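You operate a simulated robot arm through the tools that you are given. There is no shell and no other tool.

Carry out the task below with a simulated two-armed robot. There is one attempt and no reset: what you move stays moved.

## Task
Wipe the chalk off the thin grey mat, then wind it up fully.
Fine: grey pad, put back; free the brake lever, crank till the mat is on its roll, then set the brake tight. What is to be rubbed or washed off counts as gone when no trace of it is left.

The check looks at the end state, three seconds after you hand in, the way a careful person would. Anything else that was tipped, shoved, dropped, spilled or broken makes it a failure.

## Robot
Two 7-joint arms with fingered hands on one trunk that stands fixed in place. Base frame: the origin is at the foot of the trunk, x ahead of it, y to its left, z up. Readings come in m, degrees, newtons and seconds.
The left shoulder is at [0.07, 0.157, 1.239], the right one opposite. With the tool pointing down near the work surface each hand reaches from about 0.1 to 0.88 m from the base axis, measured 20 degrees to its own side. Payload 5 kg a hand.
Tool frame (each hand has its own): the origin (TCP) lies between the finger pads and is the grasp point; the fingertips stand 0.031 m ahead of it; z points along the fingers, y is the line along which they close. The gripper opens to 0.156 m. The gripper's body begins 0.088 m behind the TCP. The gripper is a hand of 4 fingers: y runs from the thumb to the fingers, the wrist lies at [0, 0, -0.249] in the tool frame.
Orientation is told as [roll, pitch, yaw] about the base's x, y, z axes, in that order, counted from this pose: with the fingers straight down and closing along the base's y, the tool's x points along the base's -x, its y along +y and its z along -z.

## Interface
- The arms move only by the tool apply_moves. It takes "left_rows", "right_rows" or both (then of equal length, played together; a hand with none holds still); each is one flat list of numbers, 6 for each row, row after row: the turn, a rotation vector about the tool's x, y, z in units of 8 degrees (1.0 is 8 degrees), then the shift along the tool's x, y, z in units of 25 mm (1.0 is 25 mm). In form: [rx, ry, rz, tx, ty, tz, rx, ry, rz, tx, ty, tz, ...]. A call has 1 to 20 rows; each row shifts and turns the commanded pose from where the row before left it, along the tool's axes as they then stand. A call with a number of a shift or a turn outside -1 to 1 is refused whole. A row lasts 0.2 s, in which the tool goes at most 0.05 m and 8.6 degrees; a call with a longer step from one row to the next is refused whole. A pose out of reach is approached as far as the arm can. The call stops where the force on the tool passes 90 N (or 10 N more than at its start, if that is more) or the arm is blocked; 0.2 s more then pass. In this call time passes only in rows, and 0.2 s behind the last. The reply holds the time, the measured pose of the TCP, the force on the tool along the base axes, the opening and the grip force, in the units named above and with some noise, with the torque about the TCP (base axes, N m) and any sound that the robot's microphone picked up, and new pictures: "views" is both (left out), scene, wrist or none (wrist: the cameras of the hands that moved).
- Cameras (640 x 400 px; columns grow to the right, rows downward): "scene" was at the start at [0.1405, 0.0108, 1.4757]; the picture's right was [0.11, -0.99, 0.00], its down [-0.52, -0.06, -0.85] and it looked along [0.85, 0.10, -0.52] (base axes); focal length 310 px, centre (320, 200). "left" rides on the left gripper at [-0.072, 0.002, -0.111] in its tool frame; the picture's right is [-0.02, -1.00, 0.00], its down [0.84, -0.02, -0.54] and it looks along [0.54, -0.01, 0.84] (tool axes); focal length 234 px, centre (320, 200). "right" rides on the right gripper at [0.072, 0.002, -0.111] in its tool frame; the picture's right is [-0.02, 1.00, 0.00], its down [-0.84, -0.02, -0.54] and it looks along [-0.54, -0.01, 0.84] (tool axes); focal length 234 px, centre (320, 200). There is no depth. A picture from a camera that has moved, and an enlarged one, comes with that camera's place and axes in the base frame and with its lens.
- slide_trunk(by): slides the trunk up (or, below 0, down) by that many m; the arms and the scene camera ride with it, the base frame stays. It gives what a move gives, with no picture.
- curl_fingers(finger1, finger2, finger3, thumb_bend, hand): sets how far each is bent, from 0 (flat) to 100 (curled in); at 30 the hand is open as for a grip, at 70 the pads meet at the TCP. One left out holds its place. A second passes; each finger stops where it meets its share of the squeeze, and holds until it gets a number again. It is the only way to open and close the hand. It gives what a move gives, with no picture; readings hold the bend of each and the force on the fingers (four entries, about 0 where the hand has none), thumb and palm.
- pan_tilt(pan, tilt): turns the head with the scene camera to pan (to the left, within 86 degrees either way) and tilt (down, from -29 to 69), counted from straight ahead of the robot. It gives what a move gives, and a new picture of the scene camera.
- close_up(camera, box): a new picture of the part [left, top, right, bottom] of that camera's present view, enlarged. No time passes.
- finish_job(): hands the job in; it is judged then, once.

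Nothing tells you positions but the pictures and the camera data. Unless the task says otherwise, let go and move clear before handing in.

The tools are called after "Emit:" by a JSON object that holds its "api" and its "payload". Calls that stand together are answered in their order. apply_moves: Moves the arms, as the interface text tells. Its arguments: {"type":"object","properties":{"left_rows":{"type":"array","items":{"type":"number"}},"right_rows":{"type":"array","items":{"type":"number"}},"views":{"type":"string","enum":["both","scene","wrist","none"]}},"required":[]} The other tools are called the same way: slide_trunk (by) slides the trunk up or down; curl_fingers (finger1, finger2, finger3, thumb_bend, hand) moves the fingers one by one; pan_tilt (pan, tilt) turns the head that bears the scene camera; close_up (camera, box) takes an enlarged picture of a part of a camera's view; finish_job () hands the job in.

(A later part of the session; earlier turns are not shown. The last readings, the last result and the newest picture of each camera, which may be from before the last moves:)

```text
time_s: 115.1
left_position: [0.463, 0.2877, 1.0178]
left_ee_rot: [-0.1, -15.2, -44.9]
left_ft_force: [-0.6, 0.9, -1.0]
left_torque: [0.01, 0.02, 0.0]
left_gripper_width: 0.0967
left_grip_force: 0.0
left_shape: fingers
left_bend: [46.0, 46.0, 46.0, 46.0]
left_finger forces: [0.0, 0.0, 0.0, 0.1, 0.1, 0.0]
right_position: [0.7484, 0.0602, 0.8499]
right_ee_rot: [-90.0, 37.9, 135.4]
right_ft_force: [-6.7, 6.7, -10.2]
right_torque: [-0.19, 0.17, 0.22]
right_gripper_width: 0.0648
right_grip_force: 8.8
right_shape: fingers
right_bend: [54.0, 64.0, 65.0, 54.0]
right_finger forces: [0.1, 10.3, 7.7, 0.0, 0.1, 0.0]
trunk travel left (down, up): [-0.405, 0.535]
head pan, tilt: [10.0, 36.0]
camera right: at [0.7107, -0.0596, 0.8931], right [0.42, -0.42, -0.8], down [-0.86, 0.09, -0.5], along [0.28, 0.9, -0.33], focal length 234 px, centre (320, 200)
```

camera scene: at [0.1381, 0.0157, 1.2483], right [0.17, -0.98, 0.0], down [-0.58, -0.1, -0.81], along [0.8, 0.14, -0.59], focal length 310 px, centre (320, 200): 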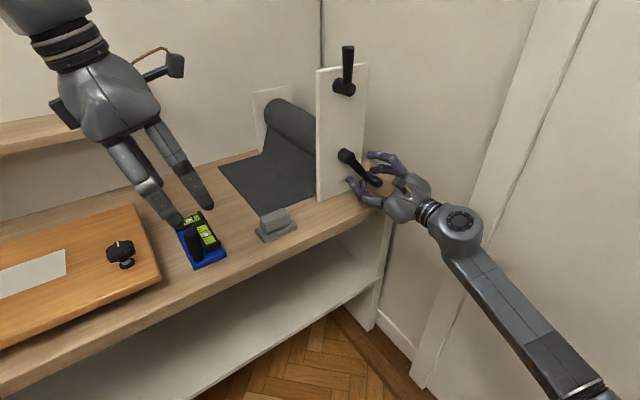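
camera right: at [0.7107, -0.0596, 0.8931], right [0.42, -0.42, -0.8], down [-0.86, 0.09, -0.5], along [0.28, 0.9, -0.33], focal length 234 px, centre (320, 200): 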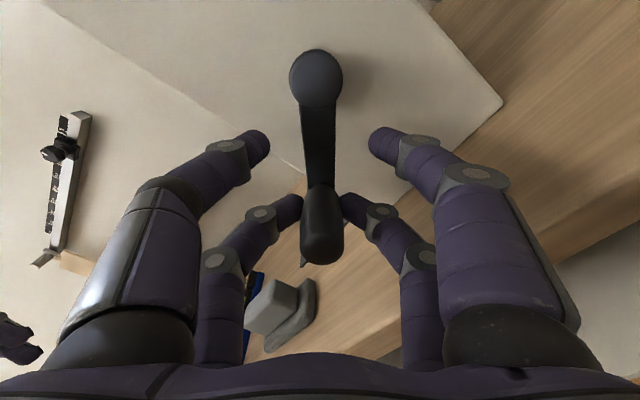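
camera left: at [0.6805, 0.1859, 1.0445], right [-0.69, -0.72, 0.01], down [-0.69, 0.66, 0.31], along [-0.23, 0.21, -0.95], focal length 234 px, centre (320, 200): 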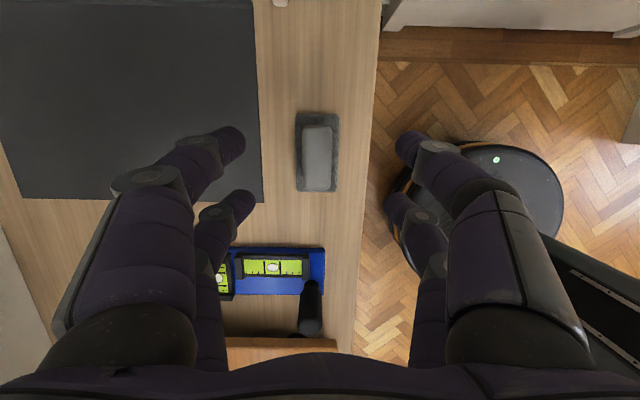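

One full turn done and the wrist roll still has range. A quick look at the mat, then continue with a small outward correction.

Emit:
{"api": "apply_moves", "payload": {"right_rows": [0, 0, 0.9375, -0.05, -0.2875, 0, 0, 0, 0.9375, 0.0187, -0.2875, 0, 0, 0, 0.9375, 0.0187, -0.2875, 0, 0, 0, 0.9375, 0.0187, -0.2875, 0, 0, 0, 0.9375, 0.0187, -0.2875, 0, 0, 0, 0.9375, 0.0187, -0.2875, 0, 0, 0, 0.9375, 0.0187, -0.2875, 0, 0, 0, 0.9375, 0.0187, -0.2875, 0], "views": "both"}}

Emit:
{"api": "close_up", "payload": {"camera": "scene", "box": [200, 90, 400, 225]}}

```text
time_s: 117.1
left_position: [0.4615, 0.288, 1.0185]
left_ee_rot: [0.1, -15.1, -44.9]
left_ft_force: [0.4, 0.2, -0.3]
left_torque: [0.03, -0.01, 0.03]
left_gripper_width: 0.0965
left_grip_force: 0.1
left_shape: fingers
left_bend: [46.0, 46.0, 46.0, 46.0]
left_finger forces: [0.0, 0.1, 0.0, 0.0, 0.0, 0.0]
right_position: [0.7507, 0.0225, 0.8548]
right_ee_rot: [-83.5, -17.0, 130.9]
right_ft_force: [0.5, 0.9, -0.1]
right_torque: [0.05, -0.04, 0.01]
right_gripper_width: 0.0643
right_grip_force: 0.0
right_shape: fingers
right_bend: [54.0, 71.0, 70.0, 54.0]
right_finger forces: [0.0, 0.0, 0.0, 0.0, 0.2, 0.0]
trunk travel left (down, up): [-0.405, 0.535]
head pan, tilt: [10.0, 36.0]
stopped in row 8 (right hand): the arm was blocked; the commanded pose is now the measured one
camera scene: at [0.1373, 0.016, 1.2485], right [0.17, -0.98, 0.0], down [-0.58, -0.1, -0.81], along [0.8, 0.14, -0.59], focal length 310 px, centre (320, 200)
camera right: at [0.7137, -0.1041, 0.8438], right [-0.29, 0.16, -0.94], down [-0.92, 0.23, 0.32], along [0.27, 0.96, 0.08], focal length 234 px, centre (320, 200)
```

scene: 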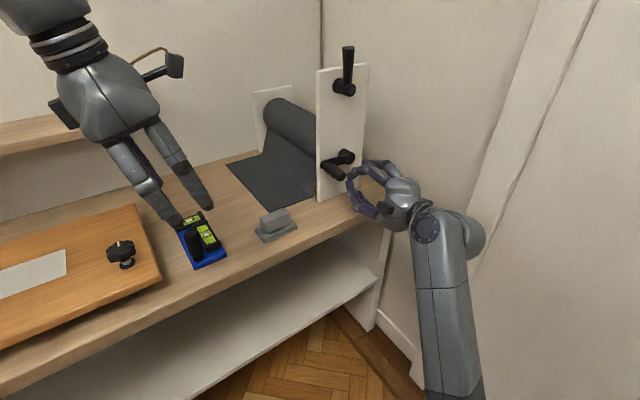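
right: 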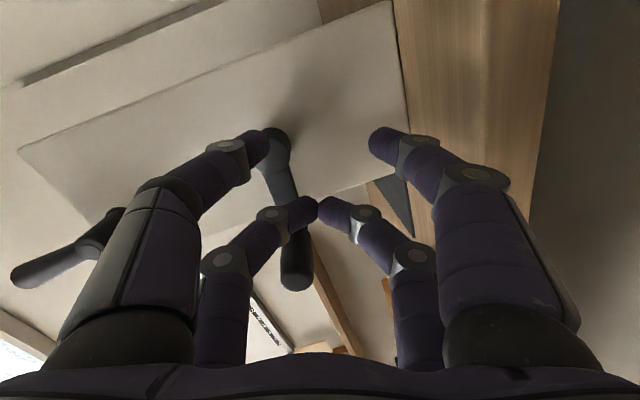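

```text
2.96 times, centred on (300, 158) of scene
camera zoom: at [0.1373, 0.016, 1.2485], right [0.17, -0.98, 0.0], down [-0.58, -0.1, -0.81], along [0.8, 0.14, -0.59], focal length 918 px, centre (379, 326)
```

zoom: 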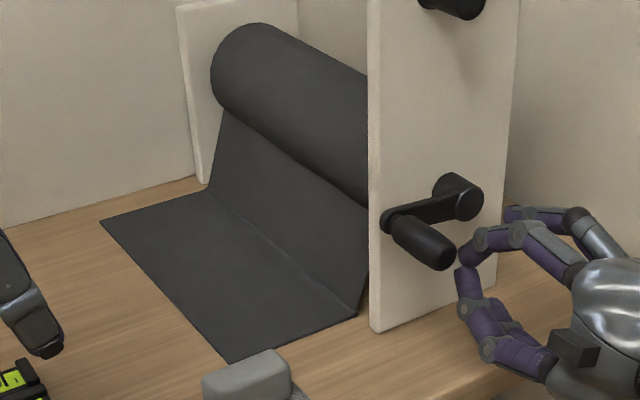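

The wrist roll hit its limit and the arm reconfigured, slipping off the grip; the crank just stayed put, and the mat is now wound about 80 mm. I'll back off along the tool axis and look.

Emit:
{"api": "curl_fingers", "payload": {"hand": "right", "finger1": 54, "finger2": 54, "finger3": 54, "thumb_bend": 54}}

Emit:
{"api": "apply_moves", "payload": {"right_rows": [0, 0, 0, 0, 0, -0.9, 0, 0, 0, 0, 0, -0.9, 0, 0, 0, 0, 0, -0.9], "views": "both"}}

```text
time_s: 118.1
left_position: [0.4632, 0.2883, 1.0183]
left_ee_rot: [0.0, -15.0, -44.9]
left_ft_force: [0.0, 0.4, 0.2]
left_torque: [-0.01, 0.01, 0.0]
left_gripper_width: 0.0966
left_grip_force: 0.1
left_shape: fingers
left_bend: [46.0, 46.0, 46.0, 46.0]
left_finger forces: [0.1, 0.0, 0.0, 0.0, 0.0, 0.0]
right_position: [0.7498, 0.0243, 0.8554]
right_ee_rot: [-83.5, -16.9, 131.1]
right_ft_force: [0.4, 0.6, 0.6]
right_torque: [0.01, 0.01, 0.0]
right_gripper_width: 0.0643
right_grip_force: 0.1
right_shape: fingers
right_bend: [54.0, 54.0, 54.0, 54.0]
right_finger forces: [0.0, 0.1, 0.0, 0.0, 0.0, 0.0]
trunk travel left (down, up): [-0.405, 0.535]
head pan, tilt: [10.0, 36.0]
```

```text
time_s: 118.9
left_position: [0.4615, 0.2876, 1.02]
left_ee_rot: [0.0, -15.0, -44.8]
left_ft_force: [0.5, 0.0, -1.1]
left_torque: [0.01, 0.0, 0.0]
left_gripper_width: 0.0965
left_grip_force: 0.1
left_shape: fingers
left_bend: [46.0, 46.0, 46.0, 46.0]
left_finger forces: [0.0, 0.1, 0.1, 0.1, 0.1, 0.0]
right_position: [0.7048, -0.0333, 0.8633]
right_ee_rot: [-82.7, -14.5, 130.3]
right_ft_force: [-0.9, -0.3, 0.1]
right_torque: [0.01, 0.01, 0.02]
right_gripper_width: 0.0644
right_grip_force: 0.0
right_shape: fingers
right_bend: [54.0, 54.0, 54.0, 54.0]
right_finger forces: [0.0, 0.1, 0.0, 0.0, 0.0, 0.1]
trunk travel left (down, up): [-0.405, 0.535]
head pan, tilt: [10.0, 36.0]
camera scene: at [0.1368, 0.0157, 1.2485], right [0.17, -0.98, 0.0], down [-0.58, -0.1, -0.81], along [0.8, 0.14, -0.59], focal length 310 px, centre (320, 200)
camera right: at [0.6664, -0.1616, 0.8577], right [-0.27, 0.13, -0.95], down [-0.92, 0.25, 0.3], along [0.28, 0.96, 0.05], focal length 234 px, centre (320, 200)
```

scene: 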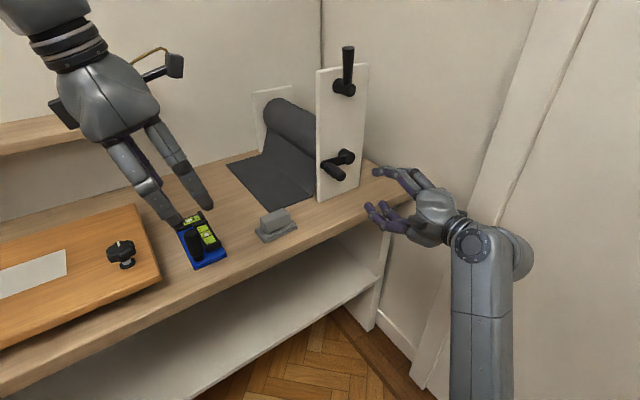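
right: 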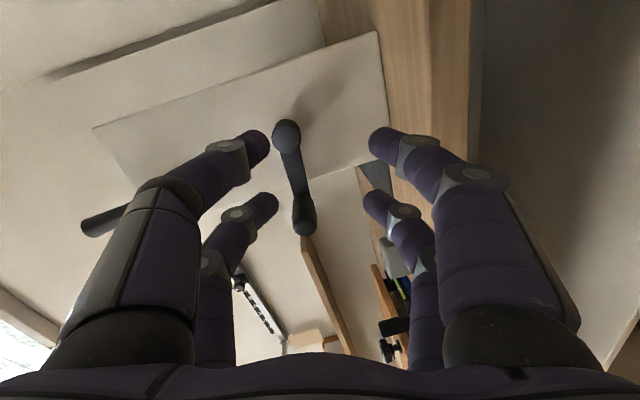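

The crank stands at about 180° (grip to the left). I'll re-square the hand (computed rotation) and line it up with the grip again.

Emit:
{"api": "apply_moves", "payload": {"right_rows": [0.2775, -0.156, -0.6154, 0, 0, 0, 0.2775, -0.156, -0.6154, 0, 0, 0, 0.2775, -0.156, -0.6154, 0, 0, 0, 0, 0, 0, -0.94, -0.4, 0.4, 0, 0, 0, -0.94, -0.4, 0.4], "views": "both"}}

```text
time_s: 120.3
left_position: [0.4616, 0.2884, 1.018]
left_ee_rot: [-0.1, -15.1, -44.8]
left_ft_force: [0.2, -0.5, 1.1]
left_torque: [0.01, -0.03, -0.01]
left_gripper_width: 0.0965
left_grip_force: 0.0
left_shape: fingers
left_bend: [46.0, 46.0, 46.0, 46.0]
left_finger forces: [0.0, 0.0, 0.0, 0.0, 0.1, 0.0]
right_position: [0.6862, 0.0019, 0.87]
right_ee_rot: [-87.8, 2.1, 134.8]
right_ft_force: [-0.2, 0.6, -1.0]
right_torque: [0.0, -0.01, 0.0]
right_gripper_width: 0.0649
right_grip_force: 0.0
right_shape: fingers
right_bend: [54.0, 54.0, 54.0, 54.0]
right_finger forces: [0.0, 0.1, 0.0, 0.0, 0.0, 0.0]
trunk travel left (down, up): [-0.405, 0.535]
head pan, tilt: [10.0, 36.0]
stopped in row 5 (right hand): the arm was blocked; the commanded pose is now the measured one
camera scene: at [0.1373, 0.0158, 1.2484], right [0.17, -0.98, 0.0], down [-0.58, -0.1, -0.81], along [0.8, 0.14, -0.59], focal length 310 px, centre (320, 200)
camera right: at [0.6591, -0.1277, 0.8756], right [-0.02, -0.04, -1.0], down [-0.98, 0.21, 0.01], along [0.21, 0.98, -0.04], focal length 234 px, centre (320, 200)
```

scene: 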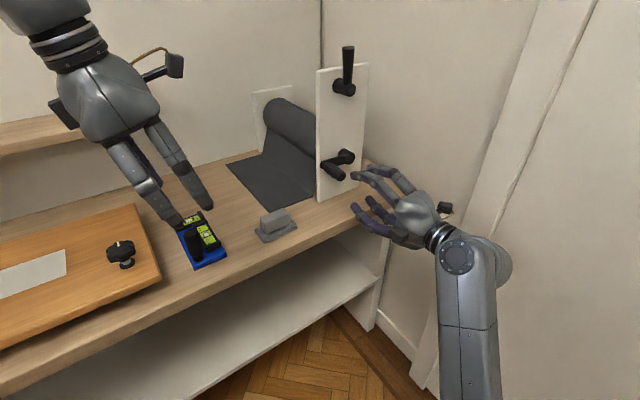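
right: 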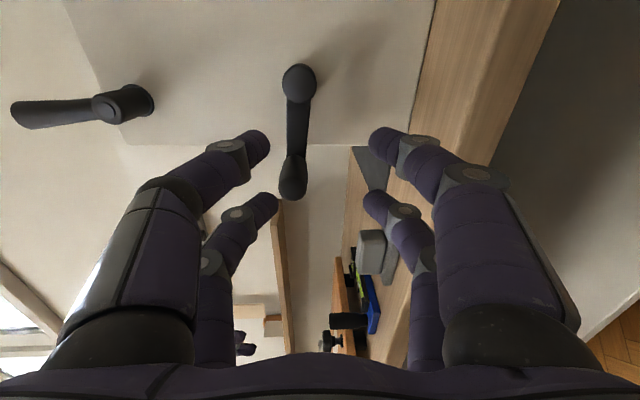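

The arm is in an awkward elbow-down posture and gets blocked. I'll retract, raise, and roll the hand back to neutral to recover the earlier good posture.

Emit:
{"api": "apply_moves", "payload": {"right_rows": [0, 0, 0, 0, 0, -0.9, 0, 0, 0, 0, -0.5, -0.9, 0, 0, 0, 0, -0.9, -0.5, 0, 0, 0, 0, -0.9, 0, 0, 0, 0, 0, -0.9, 0], "views": "scene"}}

```text
time_s: 121.5
left_position: [0.4622, 0.2874, 1.0183]
left_ee_rot: [0.0, -15.2, -44.9]
left_ft_force: [-0.2, -0.1, 0.0]
left_torque: [0.0, 0.0, 0.0]
left_gripper_width: 0.0968
left_grip_force: 0.1
left_shape: fingers
left_bend: [46.0, 46.0, 46.0, 46.0]
left_finger forces: [0.1, 0.0, 0.0, 0.0, 0.0, 0.0]
right_position: [0.6476, -0.0384, 0.9328]
right_ee_rot: [-85.4, 3.1, 134.6]
right_ft_force: [0.2, -0.4, -0.4]
right_torque: [0.01, -0.05, 0.01]
right_gripper_width: 0.0646
right_grip_force: 0.1
right_shape: fingers
right_bend: [54.0, 54.0, 54.0, 54.0]
right_finger forces: [0.1, 0.0, 0.0, 0.0, 0.0, 0.1]
trunk travel left (down, up): [-0.405, 0.535]
head pan, tilt: [10.0, 36.0]
camera scene: at [0.1372, 0.0161, 1.2484], right [0.17, -0.98, 0.0], down [-0.58, -0.1, -0.81], along [0.8, 0.14, -0.59], focal length 310 px, centre (320, 200)
```

scene: 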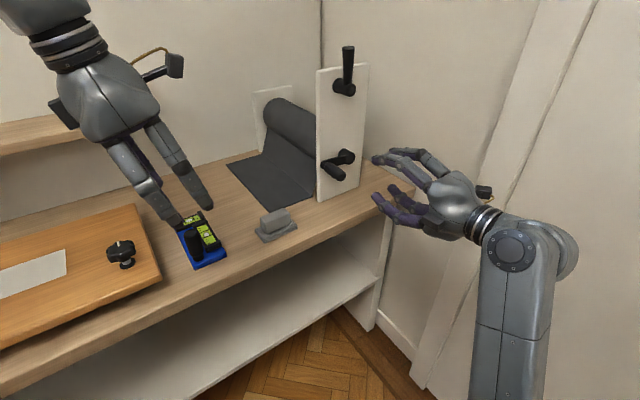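

Emit:
{"api": "apply_moves", "payload": {"right_rows": [0, 0, 0.92, 0, 0, 0, 0, 0, 0.92, 0, 0, 0, 0, 0, 0.92, 0, 0, 0, 0, 0, 0.92, 0, 0, 0, 0, 0, 0.92, 0, 0, 0, 0, 0, 0.92, 0, 0, 0], "views": "scene"}}

```text
time_s: 122.1
left_position: [0.4615, 0.2859, 1.019]
left_ee_rot: [-0.1, -15.1, -44.8]
left_ft_force: [-0.3, 0.7, 0.7]
left_torque: [-0.01, 0.02, 0.0]
left_gripper_width: 0.0966
left_grip_force: 0.1
left_shape: fingers
left_bend: [46.0, 46.0, 46.0, 46.0]
left_finger forces: [0.0, 0.0, 0.1, 0.0, 0.1, 0.0]
right_position: [0.649, -0.0596, 0.9099]
right_ee_rot: [-80.3, -7.0, 131.7]
right_ft_force: [-1.4, 0.2, -0.5]
right_torque: [0.04, -0.01, 0.0]
right_gripper_width: 0.0651
right_grip_force: 0.0
right_shape: fingers
right_bend: [54.0, 54.0, 54.0, 54.0]
right_finger forces: [0.0, 0.0, 0.0, 0.0, 0.1, 0.0]
trunk travel left (down, up): [-0.405, 0.535]
head pan, tilt: [10.0, 36.0]
stopped in row 3 (right hand): the arm was blocked; the commanded pose is now the measured one
camera scene: at [0.1372, 0.0159, 1.2485], right [0.17, -0.98, 0.0], down [-0.58, -0.1, -0.81], along [0.8, 0.14, -0.59], focal length 310 px, centre (320, 200)
```

scene: 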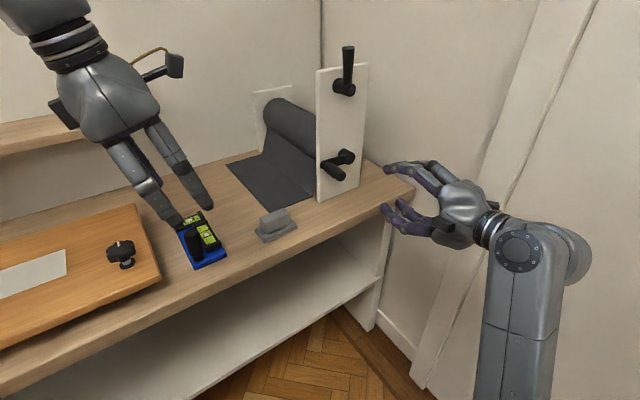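

The roll joint is at its upper limit in this direction, so I'll unwind it the other way, back to the neutral roll.

Emit:
{"api": "apply_moves", "payload": {"right_rows": [0, 0, -0.5, 0, 0, 0, 0, 0, -0.95, 0, 0, 0, 0, 0, -0.95, 0, 0, 0, 0, 0, -0.95, 0, 0, 0, 0, 0, -0.95, 0, 0, 0, 0, 0, -0.95, 0, 0, 0, 0, 0, -0.95, 0, 0, 0, 0, 0, -0.95, 0, 0, 0, 0, 0, -0.95, 0, 0, 0, 0, 0, -0.95, 0, 0, 0], "views": "scene"}}

```text
time_s: 124.3
left_position: [0.4625, 0.2878, 1.0187]
left_ee_rot: [0.0, -15.2, -44.9]
left_ft_force: [0.2, -0.1, -0.1]
left_torque: [0.02, 0.02, -0.01]
left_gripper_width: 0.0966
left_grip_force: 0.0
left_shape: fingers
left_bend: [46.0, 46.0, 46.0, 46.0]
left_finger forces: [0.1, 0.0, 0.0, 0.0, 0.0, 0.1]
right_position: [0.6487, -0.0604, 0.9097]
right_ee_rot: [-67.9, 63.6, 152.9]
right_ft_force: [-0.1, -0.1, -0.4]
right_torque: [0.01, 0.01, 0.0]
right_gripper_width: 0.0649
right_grip_force: 0.1
right_shape: fingers
right_bend: [54.0, 54.0, 54.0, 54.0]
right_finger forces: [0.1, 0.0, 0.1, 0.1, 0.0, 0.0]
trunk travel left (down, up): [-0.405, 0.535]
head pan, tilt: [10.0, 36.0]
camera scene: at [0.1372, 0.0157, 1.2485], right [0.17, -0.98, 0.0], down [-0.58, -0.1, -0.81], along [0.8, 0.14, -0.59], focal length 310 px, centre (320, 200)
```

scene: 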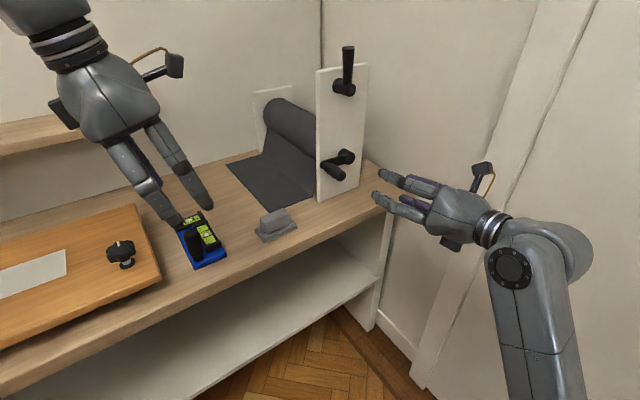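

Emit:
{"api": "apply_moves", "payload": {"right_rows": [0, 0, -0.95, 0, 0, 0, 0, 0, -0.95, 0, 0, 0, 0, 0, -0.95, 0, 0, 0, 0, 0, -0.95, 0, 0, 0, 0, 0, -0.95, 0, 0, 0, 0, 0, -0.95, 0, 0, 0, 0, 0, -0.95, 0, 0, 0, 0, 0, -0.95, 0, 0, 0, 0, 0, -0.95, 0, 0, 0, 0, 0, -0.95, 0, 0, 0, 0, 0, -0.95, 0, 0, 0, 0, 0, -0.95, 0, 0, 0, 0, 0, -0.95, 0, 0, 0, 0, 0, -0.95, 0, 0, 0, 0, 0, -0.95, 0, 0, 0, 0, 0, -0.95, 0, 0, 0, 0, 0, -0.95, 0, 0, 0, 0, 0, -0.95, 0, 0, 0], "views": "both"}}

```text
time_s: 128.1
left_position: [0.4625, 0.2873, 1.0189]
left_ee_rot: [0.1, -15.1, -44.9]
left_ft_force: [-1.1, -0.5, 0.2]
left_torque: [0.02, -0.01, -0.04]
left_gripper_width: 0.0965
left_grip_force: 0.0
left_shape: fingers
left_bend: [46.0, 46.0, 46.0, 46.0]
left_finger forces: [0.0, 0.0, 0.0, 0.0, 0.0, 0.0]
right_position: [0.6493, -0.059, 0.9084]
right_ee_rot: [79.5, -21.8, -43.2]
right_ft_force: [-0.3, -0.2, -0.5]
right_torque: [-0.03, 0.01, -0.02]
right_gripper_width: 0.0645
right_grip_force: 0.0
right_shape: fingers
right_bend: [54.0, 54.0, 54.0, 54.0]
right_finger forces: [0.1, 0.1, 0.0, 0.0, 0.0, 0.0]
trunk travel left (down, up): [-0.405, 0.535]
head pan, tilt: [10.0, 36.0]
camera scene: at [0.1372, 0.0159, 1.2484], right [0.17, -0.98, 0.0], down [-0.58, -0.1, -0.81], along [0.8, 0.14, -0.59], focal length 310 px, centre (320, 200)
camera right: at [0.5195, -0.0868, 0.9032], right [-0.13, 0.36, 0.92], down [0.18, -0.91, 0.38], along [0.98, 0.21, 0.05], focal length 234 px, centre (320, 200)
```

scene: 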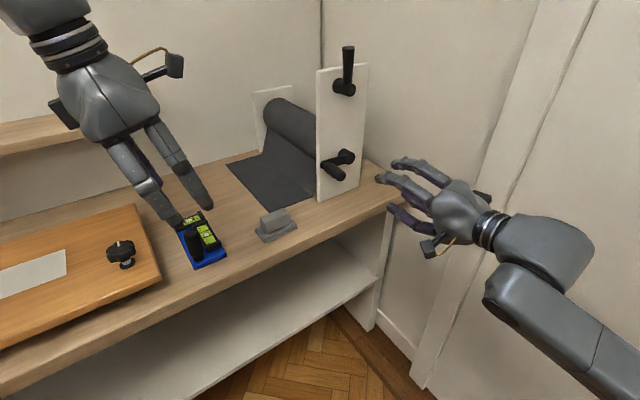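
right: 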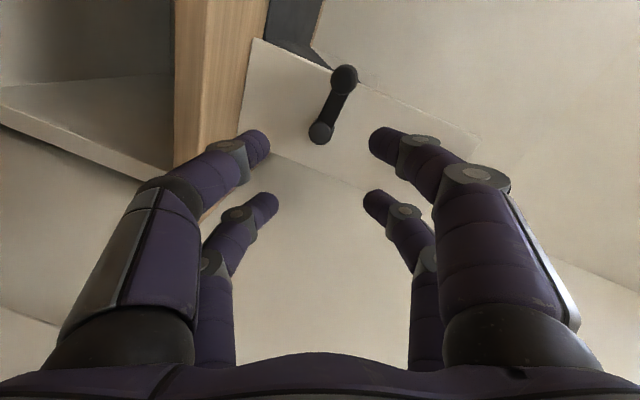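

The arm is back in the good elbow-out posture. Since winding takes only about 5 N, I'll try a firm centred pinch at neutral roll (no rolling needed): first square the hand and line up with the grip at 180°.

Emit:
{"api": "apply_moves", "payload": {"right_rows": [-0.614, -0.105, 0, 0, 0, 0, -0.614, -0.105, 0, 0, 0, 0, 0, 0, -0.944, 0, 0, 0, 0, 0, -0.944, 0, 0, 0, 0, 0, -0.944, 0, 0, 0, 0, 0, -0.944, 0, 0, 0, 0, 0, -0.944, 0, 0, 0, 0, 0, -0.944, 0, 0, 0, 0, 0, -0.944, 0, 0, 0, 0, 0, -0.944, 0, 0, 0, 0, 0, -0.944, 0, 0, 0, 0, 0, 0, 0, 0.49, 0.7, 0, 0, 0, 0, 0.49, 0.7, 0, 0, 0, 0, 0.49, 0.7, 0, 0, 0, 0, 0.49, 0.7], "views": "both"}}

```text
time_s: 131.3
left_position: [0.463, 0.2882, 1.0183]
left_ee_rot: [-0.1, -15.2, -44.9]
left_ft_force: [0.4, 0.3, -0.5]
left_torque: [-0.02, -0.01, -0.04]
left_gripper_width: 0.0965
left_grip_force: 0.0
left_shape: fingers
left_bend: [46.0, 46.0, 46.0, 46.0]
left_finger forces: [0.0, 0.0, 0.1, 0.0, 0.0, 0.1]
right_position: [0.6652, 0.0248, 0.9114]
right_ee_rot: [104.5, -89.7, -59.3]
right_ft_force: [0.7, 0.0, -0.4]
right_torque: [0.03, -0.02, 0.02]
right_gripper_width: 0.065
right_grip_force: 0.0
right_shape: fingers
right_bend: [54.0, 54.0, 54.0, 54.0]
right_finger forces: [0.1, 0.1, 0.1, 0.1, 0.0, 0.0]
trunk travel left (down, up): [-0.405, 0.535]
head pan, tilt: [10.0, 36.0]
camera scene: at [0.1375, 0.0164, 1.2484], right [0.17, -0.98, 0.0], down [-0.58, -0.1, -0.81], along [0.8, 0.14, -0.59], focal length 310 px, centre (320, 200)
camera right: at [0.5848, -0.0519, 0.8392], right [-0.71, 0.71, 0.03], down [-0.37, -0.4, 0.84], along [0.6, 0.58, 0.55], focal length 234 px, centre (320, 200)
```

scene: 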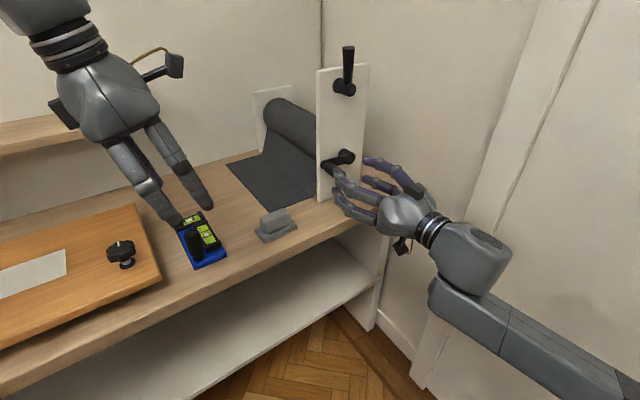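
right: 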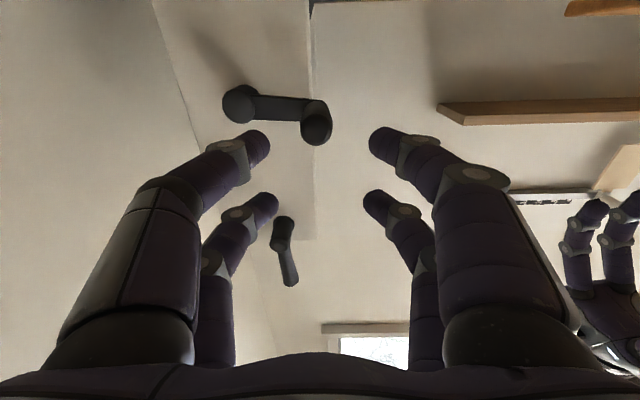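

Nicely aligned: the grip is right on the lower pair's pinch line. Advancing and pinching firmly with finger 1 and thumb.

Emit:
{"api": "apply_moves", "payload": {"right_rows": [0, 0, 0, 0, -0.06, 0.8, 0, 0, 0, 0, 0, 0.8, 0, 0, 0, 0, 0, 0.8, 0, 0, 0, 0, 0, 0.8], "views": "none"}}

Emit:
{"api": "curl_fingers", "payload": {"hand": "right", "finger1": 68, "thumb_bend": 68}}

Emit:
{"api": "curl_fingers", "payload": {"hand": "right", "finger1": 79, "thumb_bend": 74}}

Emit:
{"api": "close_up", "payload": {"camera": "right", "box": [180, 80, 440, 260]}}

```text
time_s: 132.3
left_position: [0.4628, 0.2877, 1.0184]
left_ee_rot: [-0.2, -15.0, -44.8]
left_ft_force: [-0.5, -1.0, 0.7]
left_torque: [0.03, -0.01, 0.01]
left_gripper_width: 0.0964
left_grip_force: 0.1
left_shape: fingers
left_bend: [46.0, 46.0, 46.0, 46.0]
left_finger forces: [0.0, 0.0, 0.0, 0.1, 0.0, 0.1]
right_position: [0.7215, 0.0812, 0.911]
right_ee_rot: [99.3, -89.7, -54.3]
right_ft_force: [0.5, -0.2, 0.0]
right_torque: [-0.01, -0.01, 0.01]
right_gripper_width: 0.0647
right_grip_force: 0.0
right_shape: fingers
right_bend: [54.0, 54.0, 54.0, 54.0]
right_finger forces: [0.0, 0.1, 0.0, 0.1, 0.0, 0.0]
trunk travel left (down, up): [-0.405, 0.535]
head pan, tilt: [10.0, 36.0]
```

```text
time_s: 133.3
left_position: [0.4629, 0.2875, 1.0178]
left_ee_rot: [0.0, -15.0, -44.9]
left_ft_force: [0.1, 0.3, 0.3]
left_torque: [0.0, -0.01, -0.02]
left_gripper_width: 0.0965
left_grip_force: 0.0
left_shape: fingers
left_bend: [46.0, 46.0, 46.0, 46.0]
left_finger forces: [0.0, 0.0, 0.0, 0.0, 0.0, 0.0]
right_position: [0.723, 0.0811, 0.9111]
right_ee_rot: [102.7, -89.7, -57.9]
right_ft_force: [2.9, -1.2, -1.4]
right_torque: [-0.04, -0.05, -0.08]
right_gripper_width: 0.0252
right_grip_force: 4.8
right_shape: fingers
right_bend: [65.0, 54.0, 54.0, 65.0]
right_finger forces: [3.3, 0.0, 0.1, 0.1, 6.5, 0.1]
trunk travel left (down, up): [-0.405, 0.535]
head pan, tilt: [10.0, 36.0]
```

```text
time_s: 134.3
left_position: [0.4633, 0.287, 1.0174]
left_ee_rot: [-0.1, -15.0, -45.0]
left_ft_force: [0.0, 0.1, -0.6]
left_torque: [0.02, 0.04, 0.01]
left_gripper_width: 0.0965
left_grip_force: 0.0
left_shape: fingers
left_bend: [46.0, 46.0, 46.0, 46.0]
left_finger forces: [0.0, 0.0, 0.0, 0.0, 0.0, 0.1]
right_position: [0.7223, 0.0815, 0.9109]
right_ee_rot: [99.1, -89.7, -54.2]
right_ft_force: [7.4, -2.1, -0.6]
right_torque: [-0.07, -0.16, -0.13]
right_gripper_width: 0.0242
right_grip_force: 11.7
right_shape: fingers
right_bend: [65.0, 54.0, 54.0, 67.0]
right_finger forces: [8.6, 0.0, 0.0, 0.0, 14.9, 0.0]
trunk travel left (down, up): [-0.405, 0.535]
head pan, tilt: [10.0, 36.0]
```

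```text
2.22 times, centred on (310, 170) of right
camera zoom: at [0.6429, 0.004, 0.8377], right [-0.71, 0.71, 0.03], down [-0.37, -0.4, 0.84], along [0.6, 0.58, 0.55], focal length 520 px, centre (342, 267)
```

zoom: 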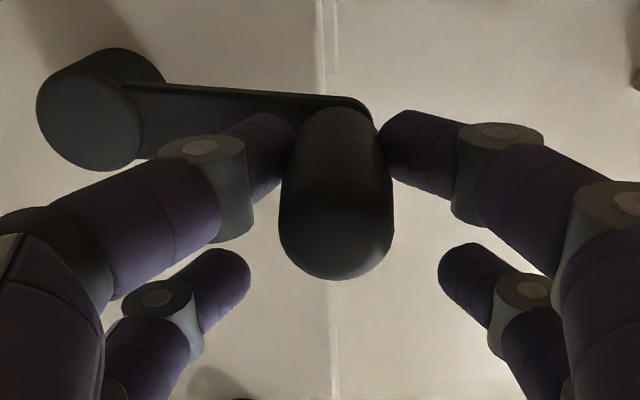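

Firm pinch. Now 40° clockwise with the hand orientation fixed, then check for slip.

Emit:
{"api": "apply_moves", "payload": {"right_rows": [0, 0, 0, -0.532, -0.076, 0, 0, 0, 0, -0.512, -0.164, 0, 0, 0, 0, -0.472, -0.252, 0, 0, 0, 0, -0.424, -0.332, 0], "views": "wrist"}}

Emit:
{"api": "close_up", "payload": {"camera": "right", "box": [180, 80, 440, 260]}}

```text
time_s: 135.3
left_position: [0.4651, 0.2875, 1.0175]
left_ee_rot: [-0.1, -15.0, -45.0]
left_ft_force: [-0.3, 0.5, -0.8]
left_torque: [0.01, 0.02, 0.01]
left_gripper_width: 0.0965
left_grip_force: 0.0
left_shape: fingers
left_bend: [46.0, 46.0, 46.0, 46.0]
left_finger forces: [0.0, 0.1, 0.0, 0.1, 0.1, 0.1]
right_position: [0.7405, 0.064, 0.9564]
right_ee_rot: [64.3, -89.5, -19.5]
right_ft_force: [11.7, -0.9, -15.1]
right_torque: [-0.14, 0.18, -0.13]
right_gripper_width: 0.0193
right_grip_force: 11.8
right_shape: fingers
right_bend: [68.0, 54.0, 54.0, 67.0]
right_finger forces: [4.3, 0.0, 0.0, 0.1, 20.2, 0.0]
trunk travel left (down, up): [-0.405, 0.535]
head pan, tilt: [10.0, 36.0]
camera right: at [0.658, -0.0125, 0.8839], right [-0.71, 0.71, 0.03], down [-0.36, -0.4, 0.84], along [0.61, 0.58, 0.54], focal length 234 px, centre (320, 200)
```

right: 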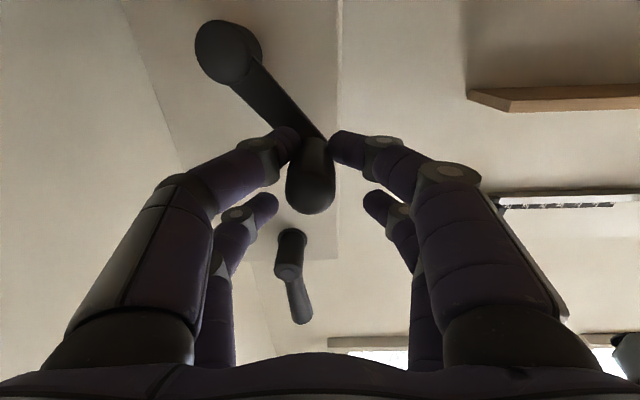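

```text
2.22 times, centred on (310, 170) of right
camera zoom: at [0.658, -0.0125, 0.8839], right [-0.71, 0.71, 0.03], down [-0.36, -0.4, 0.84], along [0.61, 0.58, 0.54], focal length 520 px, centre (342, 267)
```

zoom: 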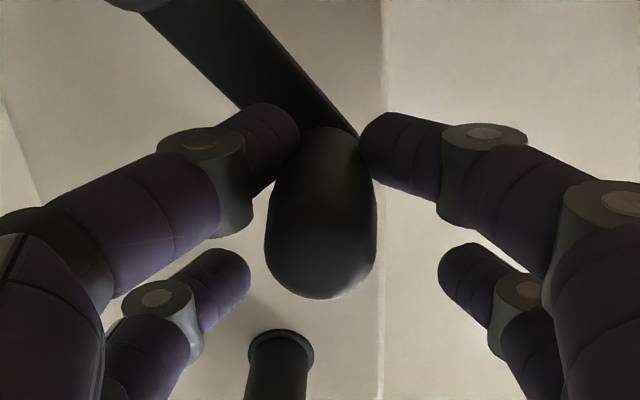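

The crank follows but the off-centre pinch is wobbly. The rolling grip was far better, so I'll regrasp with fingers 2/3 at the grip (the hand just drops 44 mm here) and then roll through a full turn per stroke.

Emit:
{"api": "curl_fingers", "payload": {"hand": "right", "finger1": 54, "thumb_bend": 54}}

Emit:
{"api": "apply_moves", "payload": {"right_rows": [0, 0, 0, 0.88, -0.065, 0, 0, 0, 0, 0.88, -0.065, 0], "views": "wrist"}}

```text
time_s: 136.3
left_position: [0.4619, 0.2879, 1.0177]
left_ee_rot: [-0.1, -15.1, -44.8]
left_ft_force: [0.5, 0.3, -0.7]
left_torque: [-0.03, -0.01, 0.01]
left_gripper_width: 0.0964
left_grip_force: 0.0
left_shape: fingers
left_bend: [46.0, 46.0, 46.0, 46.0]
left_finger forces: [0.0, 0.0, 0.0, 0.0, 0.1, 0.0]
right_position: [0.7361, 0.066, 0.9609]
right_ee_rot: [110.5, -89.7, -65.4]
right_ft_force: [-0.8, 0.1, 0.0]
right_torque: [0.04, 0.0, 0.0]
right_gripper_width: 0.0643
right_grip_force: 0.1
right_shape: fingers
right_bend: [54.0, 54.0, 54.0, 54.0]
right_finger forces: [0.1, 0.1, 0.0, 0.0, 0.0, 0.1]
trunk travel left (down, up): [-0.405, 0.535]
head pan, tilt: [10.0, 36.0]
```

```text
time_s: 136.9
left_position: [0.4617, 0.2885, 1.018]
left_ee_rot: [0.0, -15.1, -45.0]
left_ft_force: [0.4, 0.4, -0.8]
left_torque: [-0.02, 0.0, 0.0]
left_gripper_width: 0.0964
left_grip_force: 0.1
left_shape: fingers
left_bend: [46.0, 46.0, 46.0, 46.0]
left_finger forces: [0.1, 0.0, 0.0, 0.1, 0.0, 0.0]
right_position: [0.7381, 0.0635, 0.9141]
right_ee_rot: [118.7, -89.8, -73.7]
right_ft_force: [-0.4, -1.2, -0.2]
right_torque: [-0.01, 0.01, 0.02]
right_gripper_width: 0.0646
right_grip_force: 0.0
right_shape: fingers
right_bend: [54.0, 54.0, 54.0, 54.0]
right_finger forces: [0.1, 0.1, 0.0, 0.0, 0.0, 0.1]
trunk travel left (down, up): [-0.405, 0.535]
head pan, tilt: [10.0, 36.0]
camera right: at [0.6575, -0.0134, 0.8425], right [-0.71, 0.71, 0.03], down [-0.37, -0.4, 0.84], along [0.6, 0.58, 0.55], focal length 234 px, centre (320, 200)
```

right: 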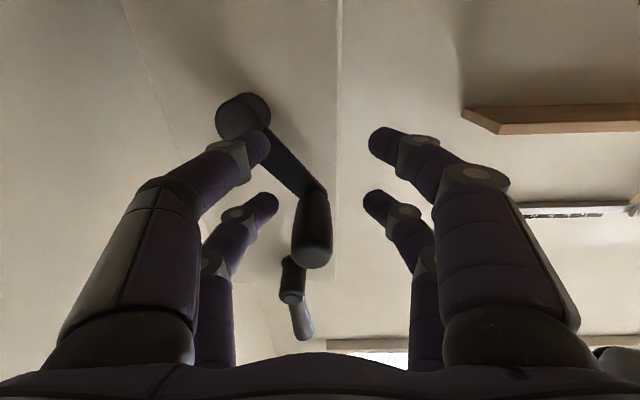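

Emit:
{"api": "apply_moves", "payload": {"right_rows": [0, 0, 0, 0.08, -0.19, 0], "views": "none"}}

Emit:
{"api": "curl_fingers", "payload": {"hand": "right", "finger2": 74, "finger3": 73}}

Emit:
{"api": "close_up", "payload": {"camera": "right", "box": [160, 60, 480, 290]}}

```text
time_s: 137.3
left_position: [0.4614, 0.2873, 1.0184]
left_ee_rot: [0.0, -15.1, -44.8]
left_ft_force: [-0.6, 1.2, 0.9]
left_torque: [-0.03, -0.01, -0.01]
left_gripper_width: 0.0966
left_grip_force: 0.1
left_shape: fingers
left_bend: [46.0, 46.0, 46.0, 46.0]
left_finger forces: [0.1, 0.0, 0.0, 0.1, 0.0, 0.1]
right_position: [0.7422, 0.0588, 0.9131]
right_ee_rot: [109.0, -89.7, -63.9]
right_ft_force: [-0.9, -0.3, 0.2]
right_torque: [0.02, -0.01, 0.01]
right_gripper_width: 0.0644
right_grip_force: 0.1
right_shape: fingers
right_bend: [54.0, 54.0, 54.0, 54.0]
right_finger forces: [0.0, 0.0, 0.1, 0.0, 0.0, 0.0]
trunk travel left (down, up): [-0.405, 0.535]
head pan, tilt: [10.0, 36.0]
```

```text
time_s: 138.3
left_position: [0.4632, 0.2883, 1.0199]
left_ee_rot: [0.0, -15.1, -44.9]
left_ft_force: [-0.9, 0.2, 0.5]
left_torque: [0.01, -0.01, 0.02]
left_gripper_width: 0.0964
left_grip_force: 0.1
left_shape: fingers
left_bend: [46.0, 46.0, 46.0, 46.0]
left_finger forces: [0.1, 0.0, 0.0, 0.0, 0.0, 0.1]
right_position: [0.7423, 0.0606, 0.913]
right_ee_rot: [102.2, -89.6, -57.2]
right_ft_force: [2.1, 0.8, -1.0]
right_torque: [-0.09, 0.07, -0.02]
right_gripper_width: 0.0644
right_grip_force: 6.9
right_shape: fingers
right_bend: [54.0, 65.0, 65.0, 54.0]
right_finger forces: [0.0, 7.0, 7.0, 0.0, 0.1, 0.0]
trunk travel left (down, up): [-0.405, 0.535]
head pan, tilt: [10.0, 36.0]
```

```text
1.74 times, centred on (320, 175) of right
camera zoom: at [0.6611, -0.0166, 0.8402], right [-0.71, 0.71, 0.03], down [-0.37, -0.4, 0.84], along [0.6, 0.58, 0.55], focal length 407 px, centre (320, 244)
```

zoom: 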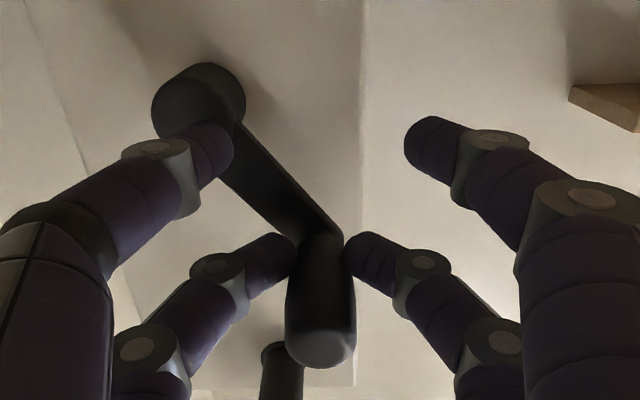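

Balanced pinch at 7 N each. I've worked out a path where the hand rolls 7.5° per step while the crank turns 9.9°. Running the first eight steps.

Emit:
{"api": "apply_moves", "payload": {"right_rows": [0, 0, 0.9375, -0.3198, -0.303, 0, 0, 0, 0.9375, -0.3013, -0.3159, 0, 0, 0, 0.9375, -0.2824, -0.3279, 0, 0, 0, 0.9375, -0.2629, -0.3391, 0, 0, 0, 0.9375, -0.2429, -0.3495, 0, 0, 0, 0.9375, -0.2227, -0.359, 0, 0, 0, 0.9375, -0.2019, -0.3677, 0, 0, 0, 0.9375, -0.1809, -0.3754, 0], "views": "wrist"}}

```text
time_s: 140.1
left_position: [0.4614, 0.2869, 1.018]
left_ee_rot: [-0.2, -15.1, -44.9]
left_ft_force: [0.1, 0.2, 0.1]
left_torque: [0.02, 0.02, 0.0]
left_gripper_width: 0.0966
left_grip_force: 0.0
left_shape: fingers
left_bend: [46.0, 46.0, 46.0, 46.0]
left_finger forces: [0.0, 0.0, 0.0, 0.1, 0.0, 0.0]
right_position: [0.7957, 0.0069, 0.927]
right_ee_rot: [90.0, -29.6, -44.8]
right_ft_force: [-12.3, 11.6, -12.5]
right_torque: [-0.04, 0.35, 0.37]
right_gripper_width: 0.0645
right_grip_force: 11.8
right_shape: fingers
right_bend: [54.0, 65.0, 63.0, 54.0]
right_finger forces: [0.1, 8.9, 13.8, 0.0, 0.1, 0.0]
trunk travel left (down, up): [-0.405, 0.535]
head pan, tilt: [10.0, 36.0]
camera right: at [0.6718, -0.0262, 0.8922], right [-0.33, 0.33, 0.88], down [0.14, -0.91, 0.4], along [0.93, 0.26, 0.26], focal length 234 px, centre (320, 200)
```

right: 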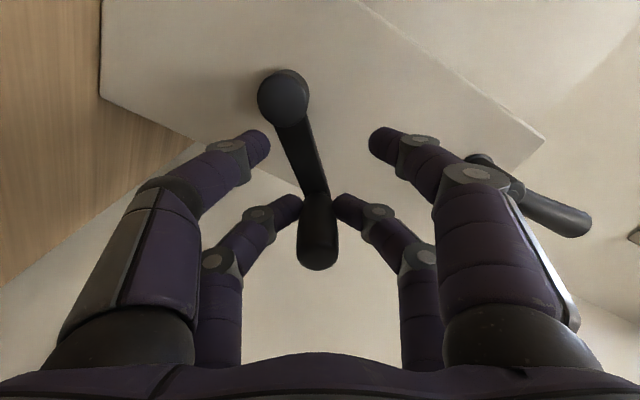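

Turning fine but with a 20 N radial load, so the circle centre is about 4–5 mm more to the left than assumed. I'll fold that correction in and continue.

Emit:
{"api": "apply_moves", "payload": {"right_rows": [0, 0, 0.9375, -0.02, -0.302, 0, 0, 0, 0.9375, -0.1378, -0.3883, 0, 0, 0, 0.9375, -0.1159, -0.3933, 0, 0, 0, 0.9375, -0.0938, -0.3974, 0, 0, 0, 0.9375, -0.0715, -0.4006, 0, 0, 0, 0.9375, -0.0492, -0.4028, 0], "views": "wrist"}}

```text
time_s: 141.5
left_position: [0.4609, 0.2898, 1.0195]
left_ee_rot: [-0.1, -15.1, -44.9]
left_ft_force: [-0.2, -0.5, 0.0]
left_torque: [0.01, -0.01, 0.02]
left_gripper_width: 0.0963
left_grip_force: 0.1
left_shape: fingers
left_bend: [46.0, 46.0, 46.0, 46.0]
left_finger forces: [0.0, 0.1, 0.0, 0.0, 0.0, 0.1]
right_position: [0.8114, -0.0084, 0.8778]
right_ee_rot: [90.3, 15.3, -44.8]
right_ft_force: [-10.4, 10.6, 4.4]
right_torque: [0.11, -0.07, 0.34]
right_gripper_width: 0.0646
right_grip_force: 10.3
right_shape: fingers
right_bend: [54.0, 65.0, 63.0, 54.0]
right_finger forces: [0.0, 10.1, 9.6, 0.0, 0.1, 0.0]
trunk travel left (down, up): [-0.405, 0.535]
head pan, tilt: [10.0, 36.0]
camera right: at [0.6831, -0.0384, 0.8974], right [0.2, -0.21, 0.96], down [0.19, -0.95, -0.24], along [0.96, 0.23, -0.15], focal length 234 px, centre (320, 200)
```

right: 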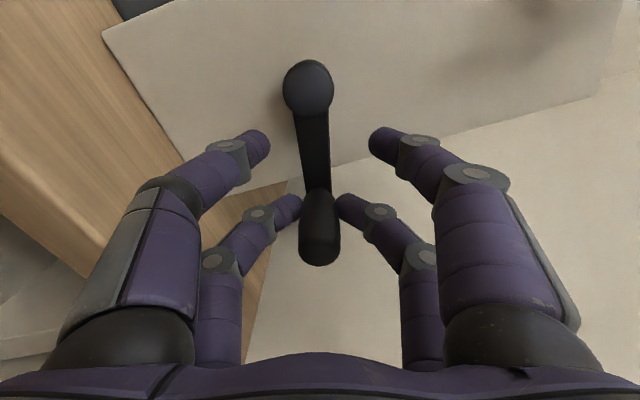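

Emit:
{"api": "apply_moves", "payload": {"right_rows": [0, 0, 0.9375, 0.071, -0.416, 0, 0, 0, 0.9375, -0.0044, -0.3905, 0, 0, 0, 0.9375, 0.0174, -0.3899, 0, 0, 0, 0.9375, 0.0393, -0.3883, 0, 0, 0, 0.9375, 0.061, -0.3859, 0, 0, 0, 0.9375, 0.0826, -0.3825, 0], "views": "wrist"}}

```text
time_s: 142.9
left_position: [0.4613, 0.2882, 1.0204]
left_ee_rot: [-0.1, -15.2, -44.9]
left_ft_force: [-0.4, -0.7, -0.1]
left_torque: [0.0, 0.01, 0.01]
left_gripper_width: 0.0965
left_grip_force: 0.0
left_shape: fingers
left_bend: [46.0, 46.0, 46.0, 46.0]
left_finger forces: [0.0, 0.0, 0.1, 0.0, 0.0, 0.0]
right_position: [0.7861, 0.0165, 0.8326]
right_ee_rot: [90.3, 60.3, -44.8]
right_ft_force: [-2.3, 2.6, 12.0]
right_torque: [0.13, -0.28, 0.05]
right_gripper_width: 0.0645
right_grip_force: 8.5
right_shape: fingers
right_bend: [54.0, 63.0, 64.0, 54.0]
right_finger forces: [0.0, 9.7, 7.1, 0.0, 0.1, 0.0]
trunk travel left (down, up): [-0.405, 0.535]
head pan, tilt: [10.0, 36.0]
camera right: at [0.682, -0.0384, 0.8954], right [0.62, -0.62, 0.47], down [-0.1, -0.66, -0.74], along [0.78, 0.41, -0.48], focal length 234 px, centre (320, 200)
```

right: 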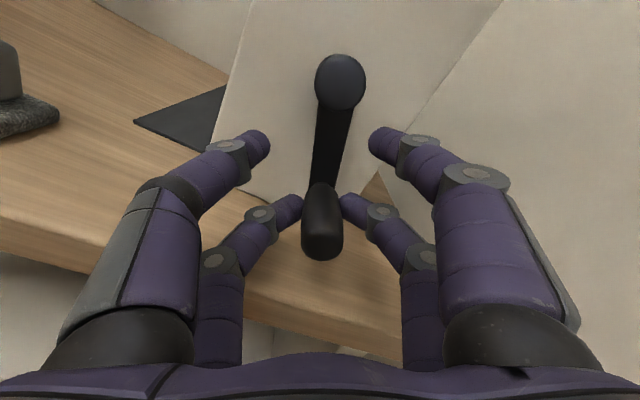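

Emit:
{"api": "apply_moves", "payload": {"right_rows": [0, 0, 0.9375, 0.183, -0.367, 0, 0, 0, 0.9375, 0.1253, -0.3729, 0, 0, 0, 0.9375, 0.1463, -0.3668, 0, 0, 0, 0.9375, 0.167, -0.3598, 0, 0, 0, 0.9375, 0.1874, -0.352, 0, 0, 0, 0.9375, 0.2075, -0.3433, 0], "views": "wrist"}}

```text
time_s: 144.3
left_position: [0.4616, 0.2879, 1.0183]
left_ee_rot: [-0.1, -15.1, -44.9]
left_ft_force: [-0.4, -0.5, 0.1]
left_torque: [-0.03, 0.02, -0.02]
left_gripper_width: 0.0968
left_grip_force: 0.0
left_shape: fingers
left_bend: [46.0, 46.0, 46.0, 46.0]
left_finger forces: [0.1, 0.1, 0.0, 0.1, 0.1, 0.1]
right_position: [0.7467, 0.0542, 0.844]
right_ee_rot: [-90.1, 74.6, 135.1]
right_ft_force: [-1.0, -4.7, 1.0]
right_torque: [-0.07, 0.06, -0.12]
right_gripper_width: 0.0646
right_grip_force: 9.2
right_shape: fingers
right_bend: [54.0, 63.0, 65.0, 54.0]
right_finger forces: [0.1, 11.3, 7.4, 0.0, 0.0, 0.0]
trunk travel left (down, up): [-0.405, 0.535]
head pan, tilt: [10.0, 36.0]
camera right: at [0.6822, -0.0378, 0.913], right [0.68, -0.68, -0.29], down [-0.56, -0.21, -0.8], along [0.48, 0.7, -0.52], focal length 234 px, centre (320, 200)
```

right: 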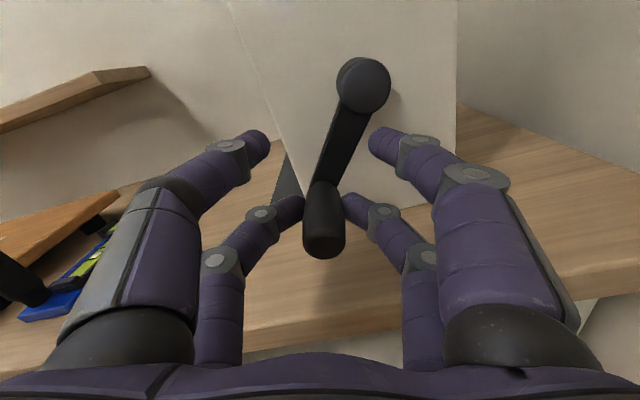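

Emit:
{"api": "apply_moves", "payload": {"right_rows": [0, 0, 0.9375, 0.2272, -0.3337, 0, 0, 0, 0.9375, 0.2464, -0.3232, 0, 0, 0, 0.9375, 0.2652, -0.3121, 0, 0, 0, 0.9375, 0.2835, -0.3001, 0, 0, 0, 0.9375, 0.3013, -0.2873, 0, 0, 0, 0.9375, 0.3185, -0.2738, 0], "views": "both"}}

Emit:
{"api": "close_up", "payload": {"camera": "scene", "box": [200, 90, 400, 225]}}

```text
time_s: 145.8
left_position: [0.4623, 0.2876, 1.018]
left_ee_rot: [0.1, -15.1, -45.0]
left_ft_force: [-0.2, 0.5, -0.1]
left_torque: [-0.03, 0.0, -0.01]
left_gripper_width: 0.0964
left_grip_force: 0.1
left_shape: fingers
left_bend: [46.0, 46.0, 46.0, 46.0]
left_finger forces: [0.0, 0.0, 0.1, 0.0, 0.0, 0.1]
right_position: [0.7419, 0.0187, 0.8453]
right_ee_rot: [-81.6, 35.5, 137.6]
right_ft_force: [3.8, 3.0, 2.6]
right_torque: [0.13, -0.09, -0.09]
right_gripper_width: 0.0646
right_grip_force: 5.2
right_shape: fingers
right_bend: [54.0, 67.0, 64.0, 54.0]
right_finger forces: [0.1, 4.0, 5.7, 0.1, 0.0, 0.0]
trunk travel left (down, up): [-0.405, 0.535]
head pan, tilt: [10.0, 36.0]
stopped in row 6 (right hand): the arm was blocked; the commanded pose is now the measured one
camera scene: at [0.1373, 0.0164, 1.2485], right [0.17, -0.98, 0.0], down [-0.58, -0.1, -0.81], along [0.8, 0.14, -0.59], focal length 310 px, centre (320, 200)
camera right: at [0.7046, -0.0961, 0.8997], right [0.31, -0.48, -0.82], down [-0.91, 0.11, -0.4], along [0.28, 0.87, -0.4], focal length 234 px, centre (320, 200)
```

scene: 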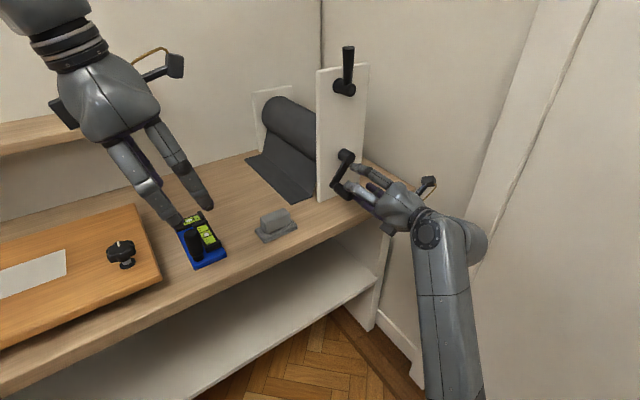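
right: 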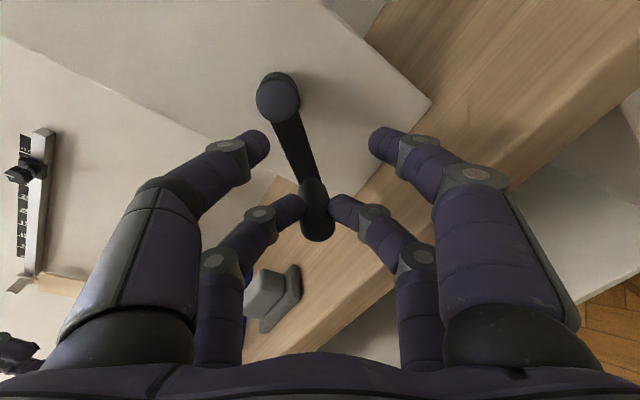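

```text
2.96 times, centred on (300, 158) of scene
camera zoom: at [0.1373, 0.0164, 1.2485], right [0.17, -0.98, 0.0], down [-0.58, -0.1, -0.81], along [0.8, 0.14, -0.59], focal length 918 px, centre (379, 326)
```

zoom: 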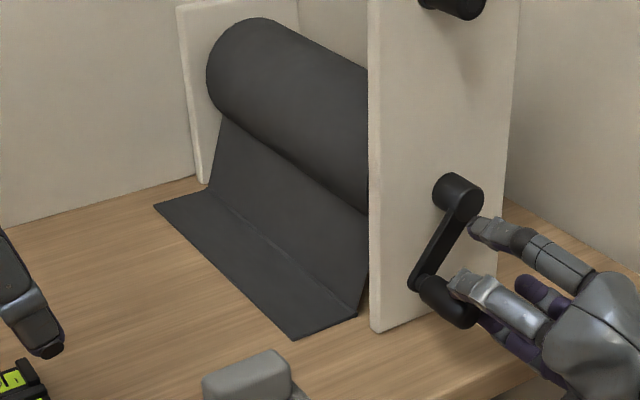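

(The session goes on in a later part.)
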